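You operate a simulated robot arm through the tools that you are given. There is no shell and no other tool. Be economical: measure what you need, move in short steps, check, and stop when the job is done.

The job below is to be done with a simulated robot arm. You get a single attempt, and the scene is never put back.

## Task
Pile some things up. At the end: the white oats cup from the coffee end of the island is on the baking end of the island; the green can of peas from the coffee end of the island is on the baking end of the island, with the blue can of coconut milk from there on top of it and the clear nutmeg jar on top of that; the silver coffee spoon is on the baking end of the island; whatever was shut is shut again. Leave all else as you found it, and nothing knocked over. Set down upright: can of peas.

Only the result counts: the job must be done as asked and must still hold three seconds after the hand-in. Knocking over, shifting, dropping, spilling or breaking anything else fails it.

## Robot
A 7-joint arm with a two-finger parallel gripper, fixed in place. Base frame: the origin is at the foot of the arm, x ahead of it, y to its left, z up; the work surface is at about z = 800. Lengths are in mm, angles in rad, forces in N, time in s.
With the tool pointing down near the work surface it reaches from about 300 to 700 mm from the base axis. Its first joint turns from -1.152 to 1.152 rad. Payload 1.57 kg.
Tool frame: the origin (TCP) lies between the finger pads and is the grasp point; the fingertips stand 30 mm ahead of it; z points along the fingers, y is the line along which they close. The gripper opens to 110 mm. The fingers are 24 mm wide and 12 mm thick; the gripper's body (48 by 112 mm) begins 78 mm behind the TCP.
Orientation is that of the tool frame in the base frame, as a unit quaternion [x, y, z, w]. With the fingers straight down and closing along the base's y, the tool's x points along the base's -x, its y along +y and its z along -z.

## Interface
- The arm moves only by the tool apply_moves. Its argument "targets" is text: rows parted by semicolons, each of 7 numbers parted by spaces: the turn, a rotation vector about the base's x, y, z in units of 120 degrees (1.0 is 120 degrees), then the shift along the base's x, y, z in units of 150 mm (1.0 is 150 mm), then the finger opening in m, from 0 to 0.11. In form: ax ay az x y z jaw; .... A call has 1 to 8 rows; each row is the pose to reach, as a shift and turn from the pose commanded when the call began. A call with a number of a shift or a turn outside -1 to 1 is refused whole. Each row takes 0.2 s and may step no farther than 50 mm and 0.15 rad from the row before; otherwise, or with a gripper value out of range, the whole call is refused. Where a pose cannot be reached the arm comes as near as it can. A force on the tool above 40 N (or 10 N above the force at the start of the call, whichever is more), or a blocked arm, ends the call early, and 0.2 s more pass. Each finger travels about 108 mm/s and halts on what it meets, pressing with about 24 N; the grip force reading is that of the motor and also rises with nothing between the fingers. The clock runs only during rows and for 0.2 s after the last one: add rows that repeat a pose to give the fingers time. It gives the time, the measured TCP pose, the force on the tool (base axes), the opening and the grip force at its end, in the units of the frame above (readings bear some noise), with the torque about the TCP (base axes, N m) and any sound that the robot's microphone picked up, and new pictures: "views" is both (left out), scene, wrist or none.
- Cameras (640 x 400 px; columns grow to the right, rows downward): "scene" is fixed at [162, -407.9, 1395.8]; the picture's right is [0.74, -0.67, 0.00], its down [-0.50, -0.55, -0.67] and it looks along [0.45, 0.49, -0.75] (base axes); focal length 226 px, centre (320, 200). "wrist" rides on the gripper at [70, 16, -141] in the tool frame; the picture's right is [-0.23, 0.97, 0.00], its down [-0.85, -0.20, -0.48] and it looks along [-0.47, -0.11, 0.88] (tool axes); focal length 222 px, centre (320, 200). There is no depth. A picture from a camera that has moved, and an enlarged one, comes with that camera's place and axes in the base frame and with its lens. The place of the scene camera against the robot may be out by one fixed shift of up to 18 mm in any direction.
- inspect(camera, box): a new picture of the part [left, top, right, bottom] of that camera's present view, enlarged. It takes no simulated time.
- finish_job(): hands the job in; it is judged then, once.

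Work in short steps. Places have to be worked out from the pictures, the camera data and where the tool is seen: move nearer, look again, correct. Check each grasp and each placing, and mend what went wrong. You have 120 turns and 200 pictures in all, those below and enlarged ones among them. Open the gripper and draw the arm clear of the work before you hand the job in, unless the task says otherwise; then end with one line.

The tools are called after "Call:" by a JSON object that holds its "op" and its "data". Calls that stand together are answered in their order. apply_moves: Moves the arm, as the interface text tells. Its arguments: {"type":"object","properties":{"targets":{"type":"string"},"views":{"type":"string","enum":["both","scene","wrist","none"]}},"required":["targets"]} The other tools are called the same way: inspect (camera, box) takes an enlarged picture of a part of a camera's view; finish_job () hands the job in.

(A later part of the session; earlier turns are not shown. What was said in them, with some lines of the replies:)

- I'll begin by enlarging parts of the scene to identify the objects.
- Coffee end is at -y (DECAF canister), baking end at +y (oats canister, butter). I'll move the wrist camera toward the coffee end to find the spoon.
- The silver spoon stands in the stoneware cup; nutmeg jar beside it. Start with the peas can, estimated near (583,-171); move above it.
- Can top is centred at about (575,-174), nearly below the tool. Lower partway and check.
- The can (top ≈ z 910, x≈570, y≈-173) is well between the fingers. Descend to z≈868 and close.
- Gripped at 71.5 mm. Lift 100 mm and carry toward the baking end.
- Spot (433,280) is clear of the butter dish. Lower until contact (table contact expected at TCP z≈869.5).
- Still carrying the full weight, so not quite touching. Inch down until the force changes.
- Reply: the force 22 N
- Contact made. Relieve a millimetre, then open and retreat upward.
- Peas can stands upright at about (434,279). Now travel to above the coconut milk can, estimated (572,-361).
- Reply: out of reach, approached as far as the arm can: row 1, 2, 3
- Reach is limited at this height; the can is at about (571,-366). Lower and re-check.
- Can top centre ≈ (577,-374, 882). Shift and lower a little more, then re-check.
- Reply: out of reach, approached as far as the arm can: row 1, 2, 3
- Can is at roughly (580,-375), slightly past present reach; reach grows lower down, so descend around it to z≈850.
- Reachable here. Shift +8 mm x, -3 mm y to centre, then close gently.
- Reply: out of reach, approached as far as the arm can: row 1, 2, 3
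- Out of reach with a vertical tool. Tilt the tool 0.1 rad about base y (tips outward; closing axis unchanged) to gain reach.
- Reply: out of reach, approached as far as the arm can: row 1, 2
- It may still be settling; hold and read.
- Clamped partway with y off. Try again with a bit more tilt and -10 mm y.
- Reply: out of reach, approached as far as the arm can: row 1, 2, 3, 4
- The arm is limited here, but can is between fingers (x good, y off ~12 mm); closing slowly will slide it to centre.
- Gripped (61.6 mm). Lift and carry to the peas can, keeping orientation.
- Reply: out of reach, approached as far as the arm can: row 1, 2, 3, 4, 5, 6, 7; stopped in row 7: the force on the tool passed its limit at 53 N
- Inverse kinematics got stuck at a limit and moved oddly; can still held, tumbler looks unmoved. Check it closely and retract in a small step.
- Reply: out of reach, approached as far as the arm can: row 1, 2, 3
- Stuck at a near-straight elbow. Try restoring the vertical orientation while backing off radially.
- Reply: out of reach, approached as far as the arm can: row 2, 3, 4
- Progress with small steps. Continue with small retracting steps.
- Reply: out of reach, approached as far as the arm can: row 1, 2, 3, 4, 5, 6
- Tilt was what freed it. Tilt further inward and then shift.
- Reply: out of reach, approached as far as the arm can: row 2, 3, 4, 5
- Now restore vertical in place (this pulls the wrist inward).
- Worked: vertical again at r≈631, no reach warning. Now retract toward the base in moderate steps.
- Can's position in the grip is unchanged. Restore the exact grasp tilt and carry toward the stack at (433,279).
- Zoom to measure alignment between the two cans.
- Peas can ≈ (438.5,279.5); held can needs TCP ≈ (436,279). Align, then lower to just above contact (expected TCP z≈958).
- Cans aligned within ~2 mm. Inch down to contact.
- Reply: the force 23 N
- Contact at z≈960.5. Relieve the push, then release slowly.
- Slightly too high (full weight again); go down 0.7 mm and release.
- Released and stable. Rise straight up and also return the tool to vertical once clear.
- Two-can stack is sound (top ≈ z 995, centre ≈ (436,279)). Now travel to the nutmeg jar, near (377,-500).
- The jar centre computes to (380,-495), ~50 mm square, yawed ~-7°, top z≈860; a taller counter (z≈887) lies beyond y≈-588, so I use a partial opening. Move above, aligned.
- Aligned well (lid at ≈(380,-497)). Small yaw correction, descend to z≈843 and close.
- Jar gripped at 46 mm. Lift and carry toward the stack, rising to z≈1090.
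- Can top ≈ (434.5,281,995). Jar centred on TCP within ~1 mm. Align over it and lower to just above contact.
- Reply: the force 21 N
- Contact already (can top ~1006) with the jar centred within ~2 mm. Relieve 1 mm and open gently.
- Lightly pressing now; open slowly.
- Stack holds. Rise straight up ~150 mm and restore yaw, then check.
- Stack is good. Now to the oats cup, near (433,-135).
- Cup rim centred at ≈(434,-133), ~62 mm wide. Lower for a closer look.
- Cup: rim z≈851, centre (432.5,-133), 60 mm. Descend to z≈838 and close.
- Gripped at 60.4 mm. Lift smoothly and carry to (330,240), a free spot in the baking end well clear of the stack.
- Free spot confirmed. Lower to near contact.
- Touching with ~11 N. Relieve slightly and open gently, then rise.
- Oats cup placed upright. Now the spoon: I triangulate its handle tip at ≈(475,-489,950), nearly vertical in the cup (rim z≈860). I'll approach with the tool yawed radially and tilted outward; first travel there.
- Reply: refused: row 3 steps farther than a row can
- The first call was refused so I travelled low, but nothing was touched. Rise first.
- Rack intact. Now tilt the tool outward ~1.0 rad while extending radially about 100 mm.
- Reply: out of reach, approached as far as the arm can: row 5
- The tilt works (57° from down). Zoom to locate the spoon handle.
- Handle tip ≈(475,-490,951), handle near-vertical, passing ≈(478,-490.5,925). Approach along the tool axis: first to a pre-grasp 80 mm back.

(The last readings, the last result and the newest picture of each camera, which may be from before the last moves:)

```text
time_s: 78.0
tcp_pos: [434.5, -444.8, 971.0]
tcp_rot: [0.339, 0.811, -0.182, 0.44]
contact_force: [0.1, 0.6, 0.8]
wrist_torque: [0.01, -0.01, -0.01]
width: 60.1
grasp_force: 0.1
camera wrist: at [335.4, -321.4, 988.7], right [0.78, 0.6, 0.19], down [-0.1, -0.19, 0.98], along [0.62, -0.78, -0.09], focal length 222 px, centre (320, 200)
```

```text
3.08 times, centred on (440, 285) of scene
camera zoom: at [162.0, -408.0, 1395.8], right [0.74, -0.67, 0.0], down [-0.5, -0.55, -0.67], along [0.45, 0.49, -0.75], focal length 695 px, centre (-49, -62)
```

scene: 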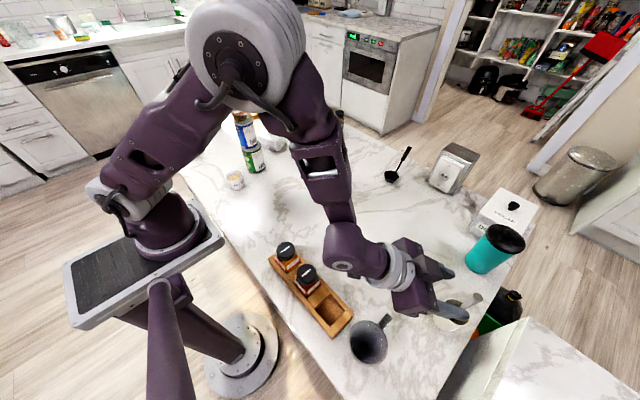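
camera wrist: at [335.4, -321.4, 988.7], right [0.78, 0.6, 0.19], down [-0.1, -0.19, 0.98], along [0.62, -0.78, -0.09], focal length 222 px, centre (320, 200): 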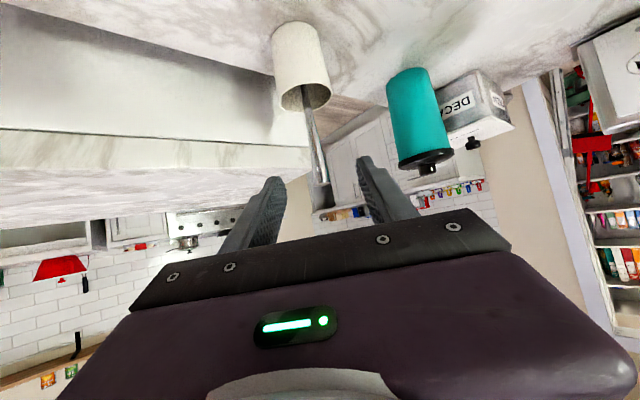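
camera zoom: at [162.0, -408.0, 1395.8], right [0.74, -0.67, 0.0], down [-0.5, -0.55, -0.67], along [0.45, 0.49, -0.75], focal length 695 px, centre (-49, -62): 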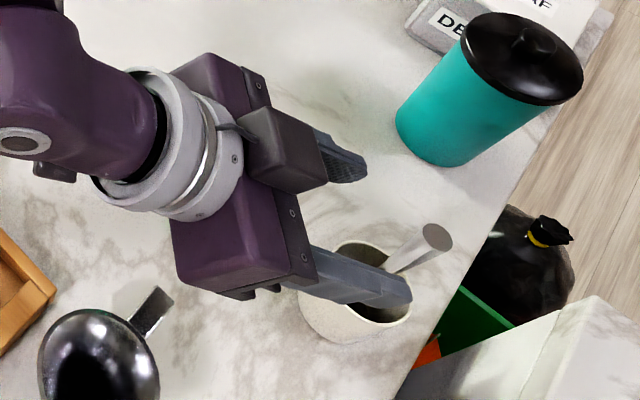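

Handle refined to ≈(475,-487.5) at z 925. Advance along the tool axis to it.

Call:
{"op": "apply_moves", "data": {"targets": "0 0 0 0.09 -0.095 -0.1 0.06; 0 0 0 0.18 -0.19 -0.2 0.06; 0 0 0 0.27 -0.285 -0.3 0.06; 0 0 0 0.27 -0.285 -0.3 0.06", "views": "both"}}

Call:
{"op": "inspect", "data": {"camera": "wrist", "box": [240, 60, 400, 220]}}

```text
time_s: 79.0
tcp_pos: [472.5, -488.7, 924.5]
tcp_rot: [0.339, 0.811, -0.183, 0.441]
contact_force: [-0.6, -0.2, -0.6]
wrist_torque: [0.0, -0.03, 0.0]
width: 59.8
grasp_force: 0.1
camera wrist: at [374.6, -363.8, 943.7], right [0.78, 0.6, 0.19], down [-0.1, -0.19, 0.98], along [0.62, -0.78, -0.09], focal length 222 px, centre (320, 200)
```

scene: 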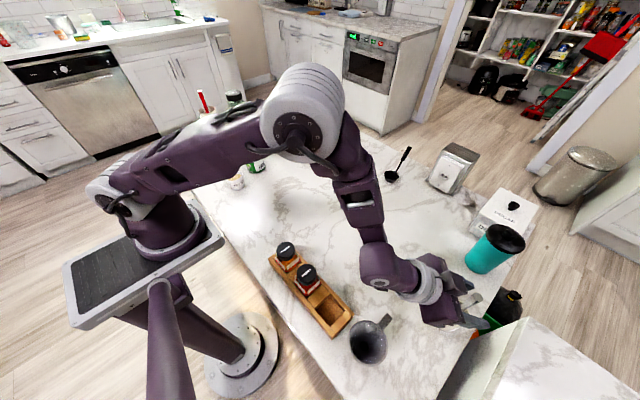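
wrist: 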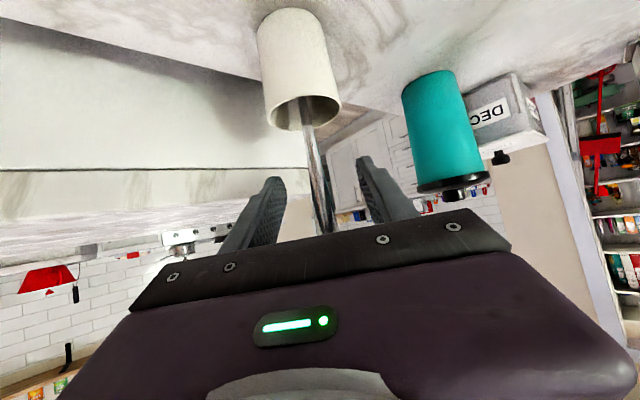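

```text
2.50 times, centred on (320, 140) of wrist
camera zoom: at [374.6, -363.8, 943.7], right [0.78, 0.6, 0.19], down [-0.1, -0.19, 0.98], along [0.62, -0.78, -0.09], focal length 555 px, centre (320, 350)
```

zoom: 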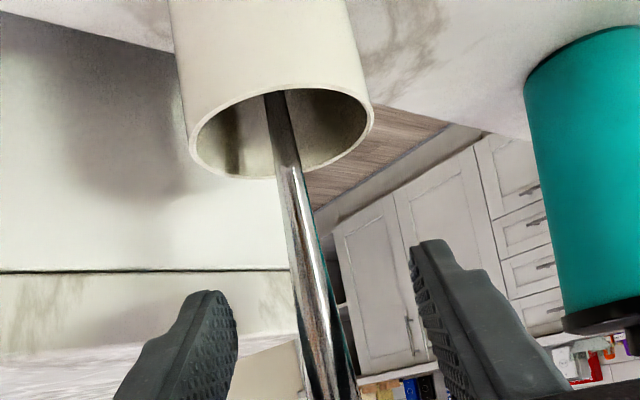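

Handle is centred between the fingers. Close.

Call:
{"op": "apply_moves", "data": {"targets": "0 0 0 0 0 0 0.04; 0 0 0 0 0 0 0.025; 0 0 0 0 0 0 0.015; 0 0 0 0 0 0 0.004; 0 0 0 0 0 0 0.004; 0 0 0 0 0 0 0.004", "views": "wrist"}}

```text
time_s: 80.4
tcp_pos: [472.3, -488.5, 926.6]
tcp_rot: [0.339, 0.811, -0.183, 0.44]
contact_force: [-0.4, -0.2, 1.0]
wrist_torque: [-0.02, 0.02, 0.02]
width: 10.1
grasp_force: 23.9
camera wrist: at [374.4, -363.7, 943.9], right [0.78, 0.6, 0.19], down [-0.1, -0.19, 0.98], along [0.62, -0.78, -0.09], focal length 222 px, centre (320, 200)
```

wrist: 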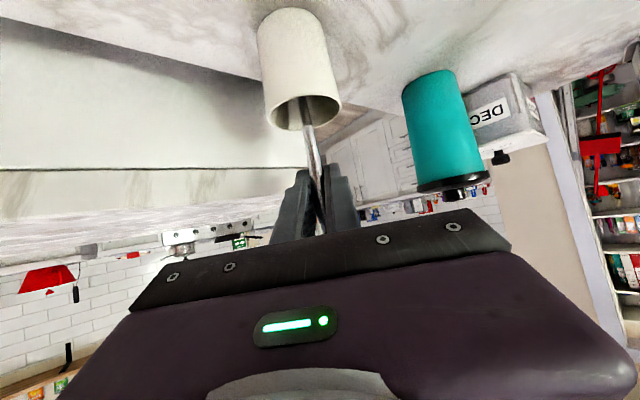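

Gripped (10 mm). Lift gently 45 mm and check the cup doesn't follow.

Call:
{"op": "apply_moves", "data": {"targets": "0 0 0 0 0 0.06 0.004; 0 0 0 0 0 0.14 0.004; 0 0 0 0 0 0.22 0.004; 0 0 0 0 0 0.3 0.004", "views": "wrist"}}

Call:
{"op": "inspect", "data": {"camera": "wrist", "box": [220, 0, 380, 200]}}

```text
time_s: 81.4
tcp_pos: [471.1, -487.6, 971.1]
tcp_rot: [0.34, 0.811, -0.183, 0.439]
contact_force: [0.3, -0.1, -0.3]
wrist_torque: [0.03, -0.01, -0.01]
width: 10.1
grasp_force: 23.4
camera wrist: at [373.0, -363.3, 987.9], right [0.78, 0.6, 0.19], down [-0.1, -0.19, 0.98], along [0.62, -0.78, -0.09], focal length 222 px, centre (320, 200)
```

wrist: 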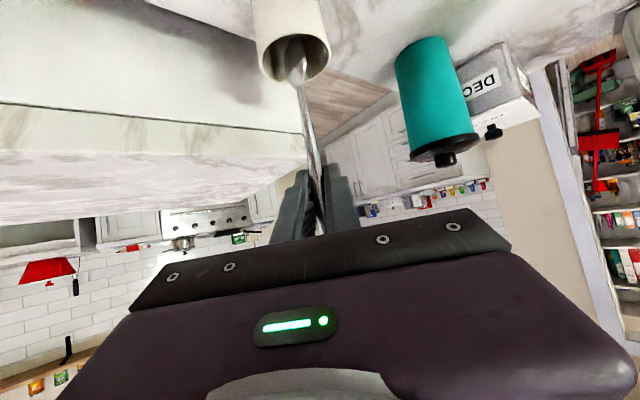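

```text
2.00 times, centred on (300, 100) of wrist
camera zoom: at [373.0, -363.3, 987.9], right [0.78, 0.6, 0.19], down [-0.1, -0.19, 0.98], along [0.62, -0.78, -0.09], focal length 444 px, centre (360, 400)
```

zoom: 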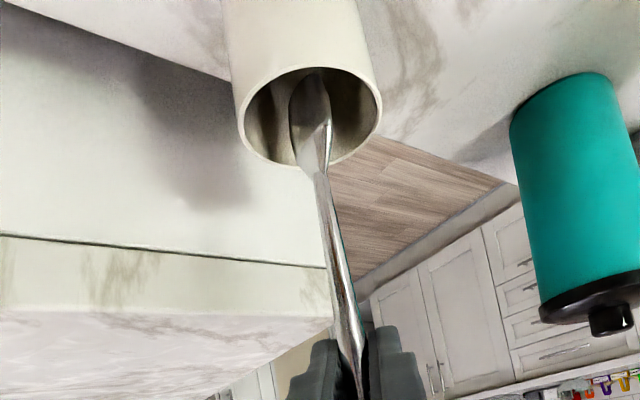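

It's a spoon, coming out cleanly. Lift 60 mm more.

Call:
{"op": "apply_moves", "data": {"targets": "0 0 0 0 0 0.1 0.004; 0 0 0 0 0 0.2 0.004; 0 0 0 0 0 0.3 0.004; 0 0 0 0 0 0.42 0.004", "views": "both"}}

Call:
{"op": "inspect", "data": {"camera": "wrist", "box": [220, 0, 380, 200]}}

```text
time_s: 82.4
tcp_pos: [472.5, -487.7, 1033.5]
tcp_rot: [0.339, 0.811, -0.183, 0.441]
contact_force: [-0.3, 1.0, -0.8]
wrist_torque: [0.01, -0.02, -0.01]
width: 10.4
grasp_force: 23.6
camera wrist: at [373.5, -362.8, 1052.0], right [0.78, 0.6, 0.19], down [-0.1, -0.19, 0.98], along [0.62, -0.78, -0.09], focal length 222 px, centre (320, 200)
```

scene: 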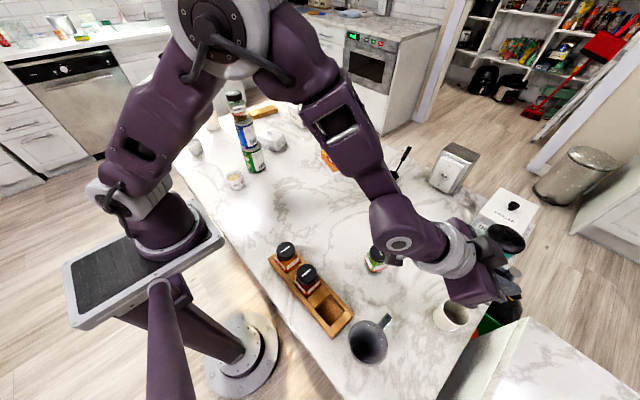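
wrist: 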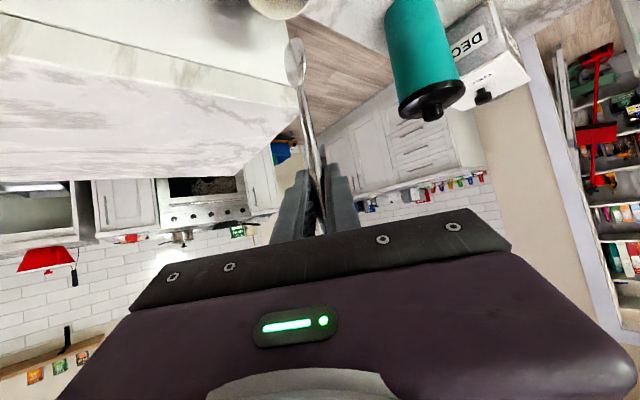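

```text
2.00 times, centred on (300, 100) of wrist
camera zoom: at [373.5, -362.8, 1052.0], right [0.78, 0.6, 0.19], down [-0.1, -0.19, 0.98], along [0.62, -0.78, -0.09], focal length 444 px, centre (360, 400)
```

zoom: 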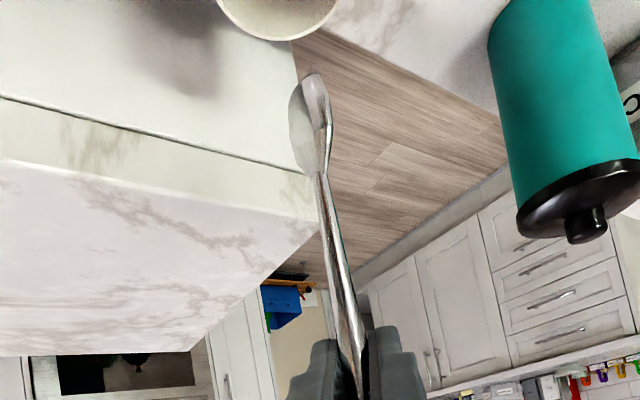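

Spoon is clear (bowl end ~120 mm below TCP). Retract radially, then rotate the tool back to vertical.

Call:
{"op": "apply_moves", "data": {"targets": "0 0 0 -0.2 0.21 0.02 0.004; 0 0 0 -0.4 0.42 0.05 0.004; 0 0 0 -0.6 0.63 0.08 0.004; 0 0 0 -0.67 0.69 0.1 0.004", "views": "none"}}

Call:
{"op": "apply_moves", "data": {"targets": "0.048 0.048 0 -0.08 0.08 0.02 0.004; 0.096 0.096 0 -0.16 0.16 0.04 0.004; 0.144 0.144 0 -0.24 0.24 0.06 0.004; 0.192 0.192 0 -0.32 0.33 0.08 0.004; 0.24 0.24 0 -0.4 0.42 0.1 0.004; 0.288 0.286 0 -0.5 0.51 0.12 0.004; 0.336 0.333 0 -0.6 0.61 0.13 0.004", "views": "both"}}

```text
time_s: 83.4
tcp_pos: [370.5, -382.7, 1048.1]
tcp_rot: [0.34, 0.811, -0.183, 0.44]
contact_force: [0.8, 0.4, -0.4]
wrist_torque: [0.0, 0.0, -0.01]
width: 9.9
grasp_force: 23.9
```

```text
time_s: 85.0
tcp_pos: [282.0, -290.7, 1067.3]
tcp_rot: [0.385, 0.923, -0.001, 0.001]
contact_force: [-0.3, -0.1, -0.1]
wrist_torque: [-0.03, -0.06, 0.02]
width: 9.9
grasp_force: 23.3
out of reach, approached as far as the arm can: row 3, 4
camera wrist: at [245.0, -228.5, 1208.3], right [0.85, 0.52, 0.0], down [0.46, -0.75, 0.48], along [0.25, -0.41, -0.88], focal length 222 px, centre (320, 200)
```

scene: 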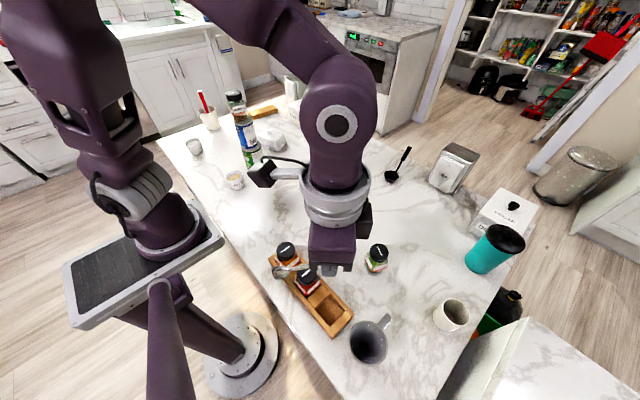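
wrist: 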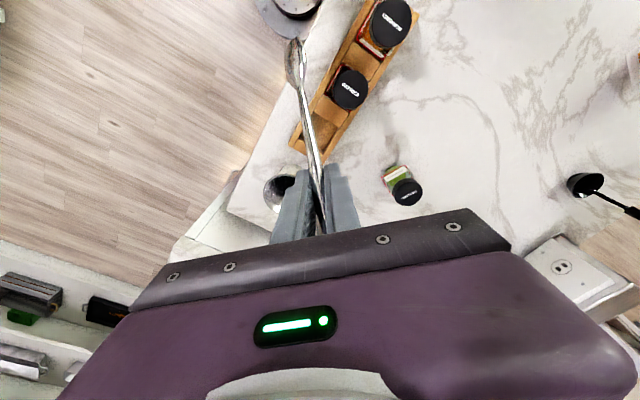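

Spoon held, cup still standing in place. Sweep at higher z around to the baking end, turning the yaw along the way.

Call:
{"op": "apply_moves", "data": {"targets": "0 0 0.06 0.15 0.22 0.08 0.004; 0 0 0.12 0.32 0.45 0.16 0.004; 0 0 0.18 0.48 0.68 0.24 0.004; 0 0 0.24 0.65 0.94 0.3 0.004", "views": "none"}}

Call:
{"op": "apply_moves", "data": {"targets": "0 0 0.05 0.04 0.25 0 0.004; 0 0 0.1 0.08 0.5 0 0.004; 0 0 0.15 0.12 0.75 0 0.004; 0 0 0.2 0.14 1 0 0.004", "views": "none"}}

Call:
{"op": "apply_moves", "data": {"targets": "0 0 0.05 -0.05 0.25 0 0.004; 0 0 0.1 -0.1 0.5 0 0.004; 0 0 0.15 -0.15 0.75 0 0.004; 0 0 0.2 -0.25 1 0 0.004", "views": "both"}}

```text
time_s: 86.0
tcp_pos: [377.5, -151.2, 1114.0]
tcp_rot: [0.144, 0.99, 0.001, 0.001]
contact_force: [-0.1, -0.3, -1.2]
wrist_torque: [-0.04, -0.04, 0.01]
width: 10.2
grasp_force: 24.1
```

```text
time_s: 87.0
tcp_pos: [398.9, -2.1, 1112.9]
tcp_rot: [-0.065, 0.998, -0.001, 0.001]
contact_force: [0.1, -0.3, -0.6]
wrist_torque: [0.01, -0.03, 0.01]
width: 10.2
grasp_force: 24.4
```

```text
time_s: 88.0
tcp_pos: [361.5, 149.4, 1112.4]
tcp_rot: [-0.271, 0.963, -0.001, 0.001]
contact_force: [0.9, -0.8, -0.4]
wrist_torque: [0.04, -0.02, 0.04]
width: 10.0
grasp_force: 23.5
camera wrist: at [293.1, 127.4, 1253.6], right [-0.32, 0.95, 0.0], down [0.83, 0.28, 0.48], along [0.46, 0.15, -0.88], focal length 222 px, centre (320, 200)
```

scene: 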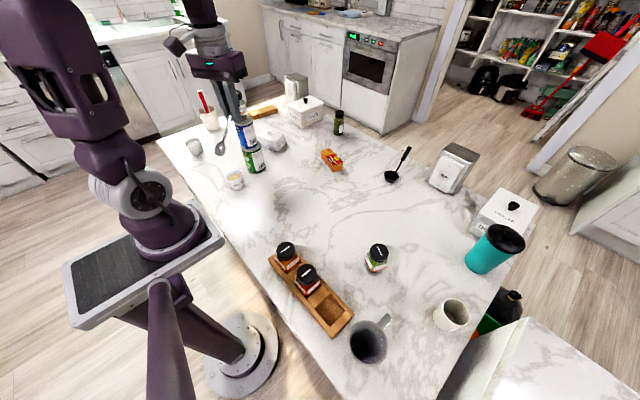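
wrist: 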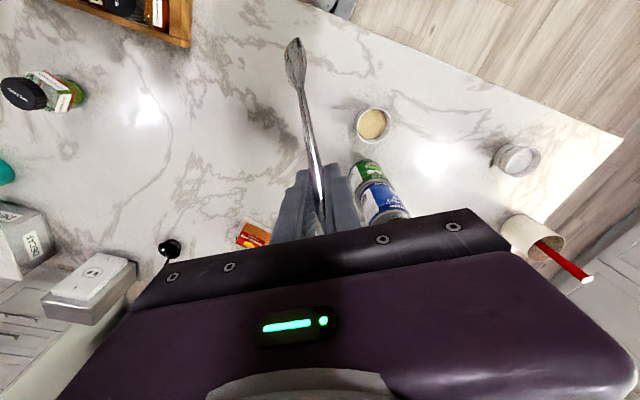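

Clear so far. Continue to az≈52°, staying inside and above the stack.

Call:
{"op": "apply_moves", "data": {"targets": "0 0 0.045 -0.12 0.2 0 0.004; 0 0 0.09 -0.25 0.4 0 0.004; 0 0 0.135 -0.38 0.6 0 0.004; 0 0 0.18 -0.5 0.8 0 0.004; 0 0 0.18 -0.5 1 0 0.004", "views": "none"}}

Call:
{"op": "apply_moves", "data": {"targets": "0 0 0 0.05 0.2 0 0.004; 0 0 0 0.1 0.45 0 0.004; 0 0 0 0.2 0.7 0 0.004; 0 0 0 0.25 0.8 0 0.004", "views": "both"}}

```text
time_s: 89.2
tcp_pos: [288.1, 299.3, 1112.9]
tcp_rot: [-0.446, 0.895, 0.0, 0.001]
contact_force: [0.5, 0.1, -0.6]
wrist_torque: [0.04, -0.01, 0.02]
width: 9.9
grasp_force: 24.0
```

```text
time_s: 90.2
tcp_pos: [327.1, 419.1, 1112.0]
tcp_rot: [-0.445, 0.895, 0.0, 0.0]
contact_force: [1.3, -1.1, -1.0]
wrist_torque: [0.03, 0.01, 0.01]
width: 9.6
grasp_force: 23.9
camera wrist: at [271.6, 374.2, 1253.4], right [-0.64, 0.77, 0.0], down [0.67, 0.56, 0.48], along [0.37, 0.31, -0.88], focal length 222 px, centre (320, 200)
```

scene: 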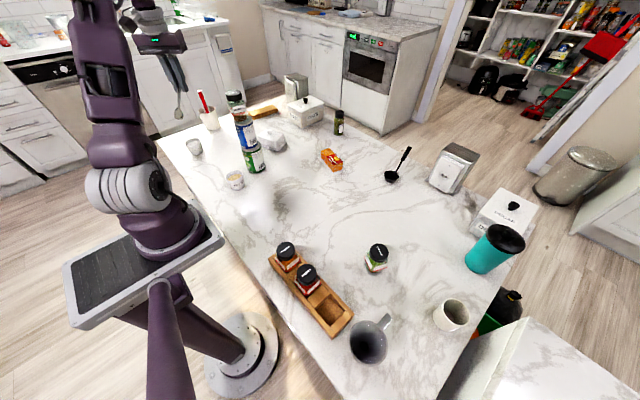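
wrist: 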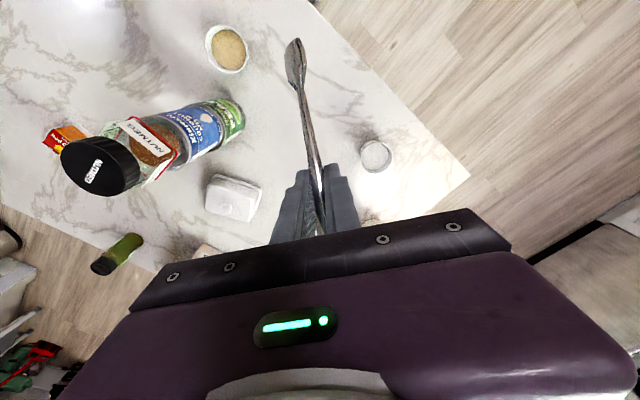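

Lower 150 mm, then tilt inward so that the spoon comes level.

Call:
{"op": "apply_moves", "data": {"targets": "0 0 0 0 0 -0.3 0.004; 0 0 0 0 0 -0.6 0.004; 0 0 0 0 0 -0.9 0.004; 0 0 0 0 0 -1 0.004", "views": "none"}}

Call:
{"op": "apply_moves", "data": {"targets": "-0.05 0.038 0 0 0 0 0.004; -0.1 0.076 0 0 0 0 0.004; -0.15 0.114 0 0 0 0 0.004; -0.19 0.144 0 0 0 0 0.004; -0.19 0.144 0 0 0 0 0.004", "views": "both"}}

Call:
{"op": "inspect", "data": {"camera": "scene", "box": [150, 70, 290, 200]}}

```text
time_s: 91.2
tcp_pos: [324.4, 419.6, 962.0]
tcp_rot: [-0.447, 0.894, 0.0, 0.002]
contact_force: [0.3, 0.6, -0.1]
wrist_torque: [0.03, -0.02, 0.0]
width: 9.7
grasp_force: 24.4
```

```text
time_s: 92.4
tcp_pos: [324.8, 417.8, 961.7]
tcp_rot: [-0.432, 0.868, -0.11, -0.221]
contact_force: [0.9, -0.8, 0.1]
wrist_torque: [0.03, -0.02, -0.01]
width: 9.9
grasp_force: 23.9
camera wrist: at [316.1, 434.2, 1119.0], right [-0.66, 0.75, -0.11], down [0.75, 0.66, 0.01], along [0.08, -0.07, -0.99], focal length 222 px, centre (320, 200)
```

scene: 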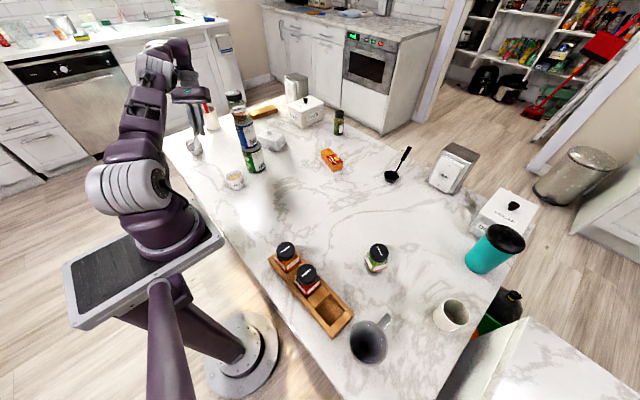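
wrist: 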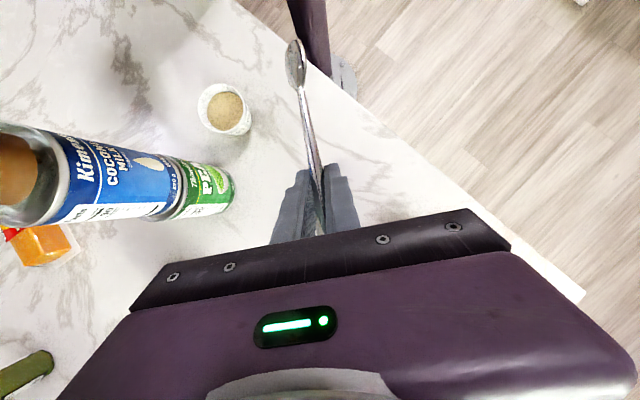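

```text
3.08 times, centred on (220, 135) of scene
camera zoom: at [162.0, -407.9, 1395.8], right [0.74, -0.67, 0.0], down [-0.5, -0.55, -0.67], along [0.45, 0.49, -0.75], focal length 695 px, centre (628, 400)
```

zoom: 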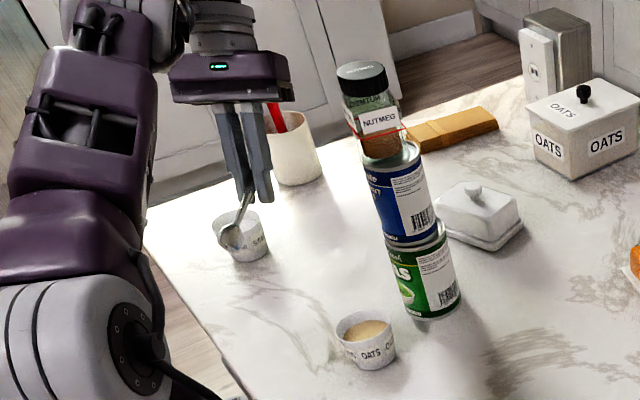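

Spoon nearly level. Rotate back 0.1 rad so the bowl touches first, shift +25 mm x away from the edge, and lower to z≈850.

Call:
{"op": "apply_moves", "data": {"targets": "0.038 -0.029 0 0.08 0 -0.15 0.004; 0.038 -0.029 0 0.17 0 -0.4 0.004; 0.038 -0.029 0 0.17 0 -0.65 0.004; 0.038 -0.029 0 0.17 0 -0.74 0.004; 0.038 -0.029 0 0.17 0 -0.74 0.004", "views": "both"}}

Call:
{"op": "inspect", "data": {"camera": "scene", "box": [150, 70, 290, 200]}}

```text
time_s: 93.6
tcp_pos: [351.1, 418.3, 850.7]
tcp_rot: [-0.438, 0.877, -0.087, -0.176]
contact_force: [-0.9, 0.3, -0.3]
wrist_torque: [0.04, -0.06, 0.01]
width: 10.1
grasp_force: 23.4
camera wrist: at [332.1, 422.1, 1007.6], right [-0.65, 0.75, -0.09], down [0.75, 0.66, 0.11], along [0.14, 0.01, -0.99], focal length 222 px, centre (320, 200)
```

scene: 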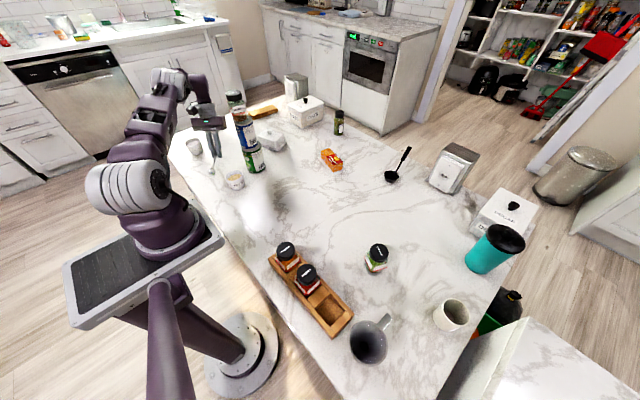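
wrist: 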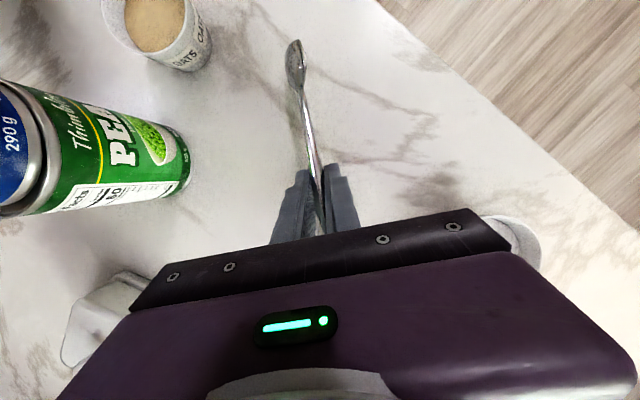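

```text
3.08 times, centred on (220, 135) of scene
camera zoom: at [162.0, -407.9, 1395.8], right [0.74, -0.67, 0.0], down [-0.5, -0.55, -0.67], along [0.45, 0.49, -0.75], focal length 695 px, centre (628, 400)
```

zoom: 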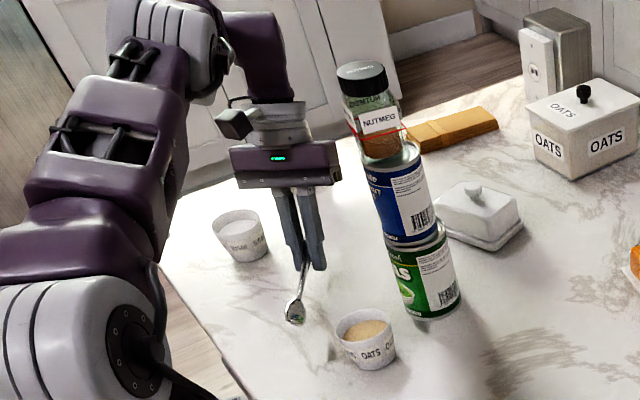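

Spot is free; hand body stays well above neighbours. Lower the last ~15 mm in small steps.

Call:
{"op": "apply_moves", "data": {"targets": "0 0 0 0 0 -0.04 0.004; 0 0 0 0 0 -0.07 0.004; 0 0 0 0 0 -0.095 0.004; 0 0 0 0 0 -0.095 0.004", "views": "wrist"}}

Call:
{"op": "inspect", "data": {"camera": "scene", "box": [180, 110, 270, 190]}}

```text
time_s: 94.6
tcp_pos: [350.3, 418.5, 838.5]
tcp_rot: [-0.437, 0.877, -0.088, -0.177]
contact_force: [0.8, 0.6, 6.0]
wrist_torque: [-0.56, 0.41, -0.02]
width: 10.1
grasp_force: 24.1
camera wrist: at [332.1, 422.0, 994.1], right [-0.65, 0.75, -0.09], down [0.75, 0.66, 0.11], along [0.14, 0.01, -0.99], focal length 222 px, centre (320, 200)
```

wrist: 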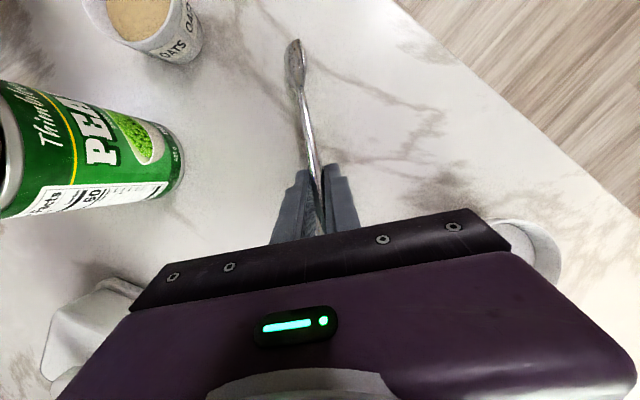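

```text
5.00 times, centred on (225, 150) of scene
camera zoom: at [161.9, -408.0, 1395.7], right [0.74, -0.67, 0.0], down [-0.5, -0.55, -0.67], along [0.45, 0.49, -0.75], focal length 1129 px, centre (795, 450)
```

zoom: 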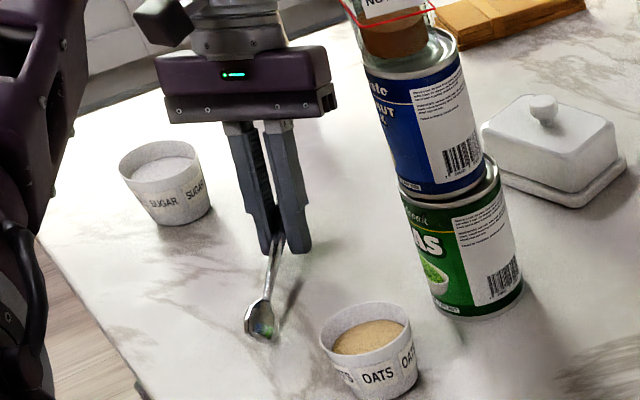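

Bowl is on the table. Open gently so the handle settles, keeping the fingers around it.

Call:
{"op": "apply_moves", "data": {"targets": "0 0 0 0 0 0 0.009; 0 0 0 0 0 0 0.012; 0 0 0 0 0 0 0.016; 0 0 0 0 0 0 0.025; 0 0 0 0 0 0 0.035; 0 0 0 0 0 0 0.035", "views": "wrist"}}

Call:
{"op": "inspect", "data": {"camera": "scene", "box": [180, 110, 270, 190]}}

```text
time_s: 96.0
tcp_pos: [350.0, 418.7, 836.6]
tcp_rot: [-0.436, 0.878, -0.087, -0.178]
contact_force: [1.0, -0.1, -0.3]
wrist_torque: [-0.02, 0.01, 0.0]
width: 35.1
grasp_force: 0.1
camera wrist: at [332.1, 422.0, 994.0], right [-0.65, 0.75, -0.09], down [0.75, 0.66, 0.11], along [0.14, 0.01, -0.99], focal length 222 px, centre (320, 200)
```

wrist: 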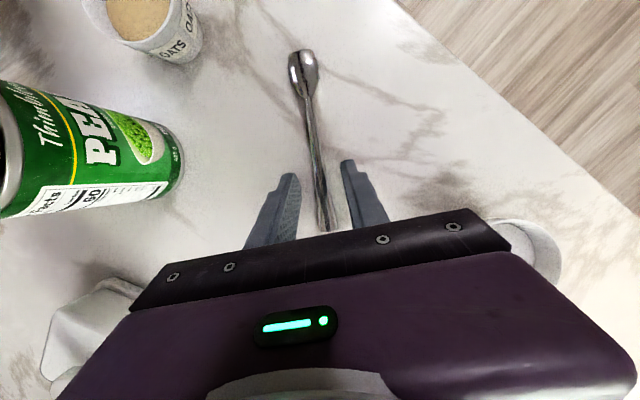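

```text
5.00 times, centred on (225, 150) of scene
camera zoom: at [162.0, -407.9, 1395.8], right [0.74, -0.67, 0.0], down [-0.5, -0.55, -0.67], along [0.45, 0.49, -0.75], focal length 1129 px, centre (795, 450)
```

zoom: 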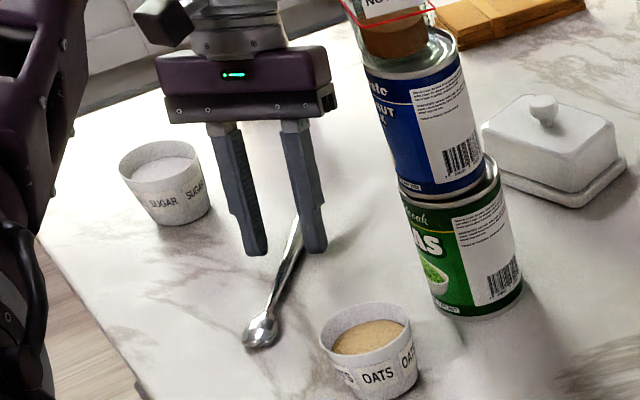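

Spoon lies flat. Retreat straight up, then untilt and open.

Call:
{"op": "apply_moves", "data": {"targets": "0 0 0 0 0 0.25 0.035; 0 0 0 0 0 0.5 0.035; 0 0 0 0 0 0.75 0.035; 0 0 0 0 0 1 0.035", "views": "none"}}

Call:
{"op": "apply_moves", "data": {"targets": "0.04 -0.03 0 -0.05 0 0.25 0.035; 0.08 -0.06 0 -0.1 0 0.5 0.035; 0.12 -0.09 0 -0.15 0 0.75 0.05; 0.15 -0.113 0 -0.2 0 1 0.08; 0.15 -0.113 0 -0.2 0 1 0.08", "views": "both"}}

Call:
{"op": "inspect", "data": {"camera": "scene", "box": [170, 70, 290, 200]}}

Call:
{"op": "inspect", "data": {"camera": "scene", "box": [240, 140, 560, 380]}}

```text
time_s: 97.0
tcp_pos: [350.4, 418.7, 987.6]
tcp_rot: [-0.437, 0.877, -0.088, -0.178]
contact_force: [0.1, 0.4, -0.1]
wrist_torque: [0.0, 0.01, -0.01]
width: 35.0
grasp_force: 0.0
```

```text
time_s: 98.2
tcp_pos: [322.6, 418.3, 1137.3]
tcp_rot: [-0.446, 0.895, 0.0, -0.001]
contact_force: [-0.4, 0.4, -0.5]
wrist_torque: [0.0, -0.04, 0.02]
width: 80.3
grasp_force: 0.1
camera wrist: at [268.0, 374.1, 1279.2], right [-0.64, 0.77, 0.0], down [0.68, 0.56, 0.48], along [0.37, 0.3, -0.88], focal length 222 px, centre (320, 200)
```

scene: 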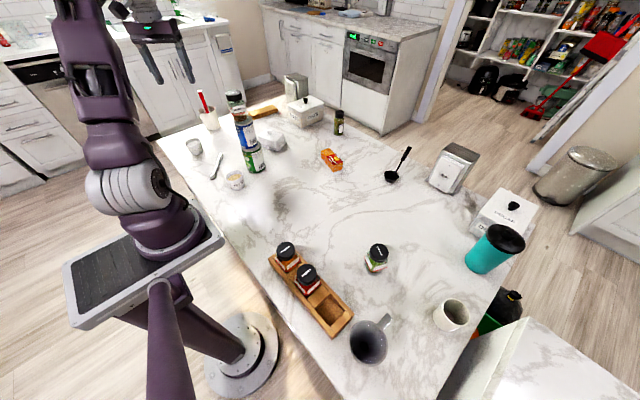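
wrist: 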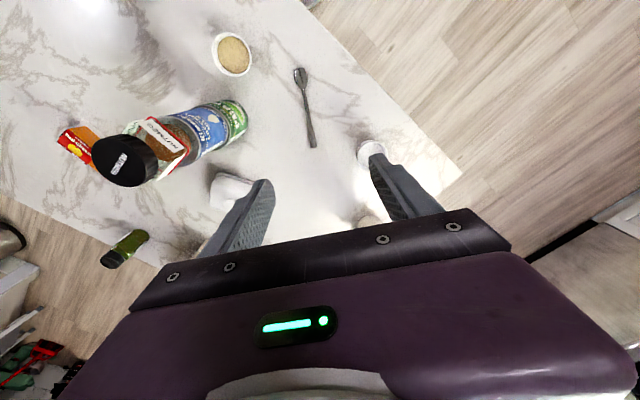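

```text
3.08 times, centred on (230, 135) of scene
camera zoom: at [162.0, -408.0, 1395.8], right [0.74, -0.67, 0.0], down [-0.5, -0.55, -0.67], along [0.45, 0.49, -0.75], focal length 695 px, centre (597, 400)
```

zoom: 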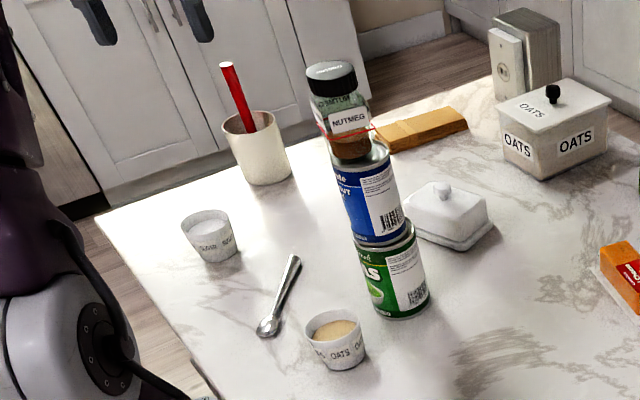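

```text
1.67 times, centred on (400, 260) of scene
camera zoom: at [162.0, -408.0, 1395.8], right [0.74, -0.67, 0.0], down [-0.5, -0.55, -0.67], along [0.45, 0.49, -0.75], focal length 376 px, centre (187, 100)
```

zoom: 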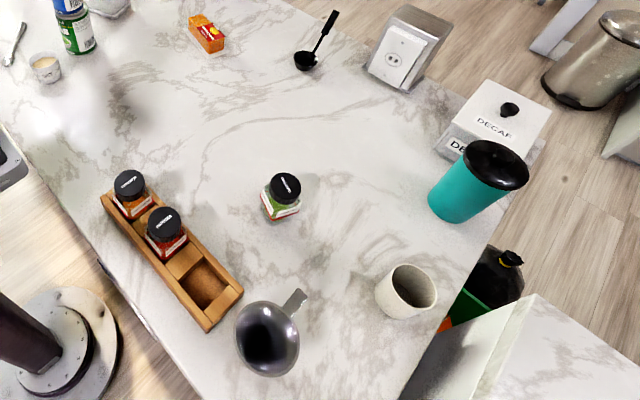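

Everything is in place: the stack stands, the oats cup and spoon are on the baking end, the other items are unmoved, and nothing was opened. The gripper is open and clear, so I'm handing in.

Call:
{"op": "finish_job", "data": {}}

```text
The job is handed in.
```

The job is handed in: on the baking end, the peas can stands upright with the coconut milk on it and the nutmeg jar on top, and the oats cup and silver spoon are set down beside it. Nothing had to be opened, and the last pictures show everything else unmoved.
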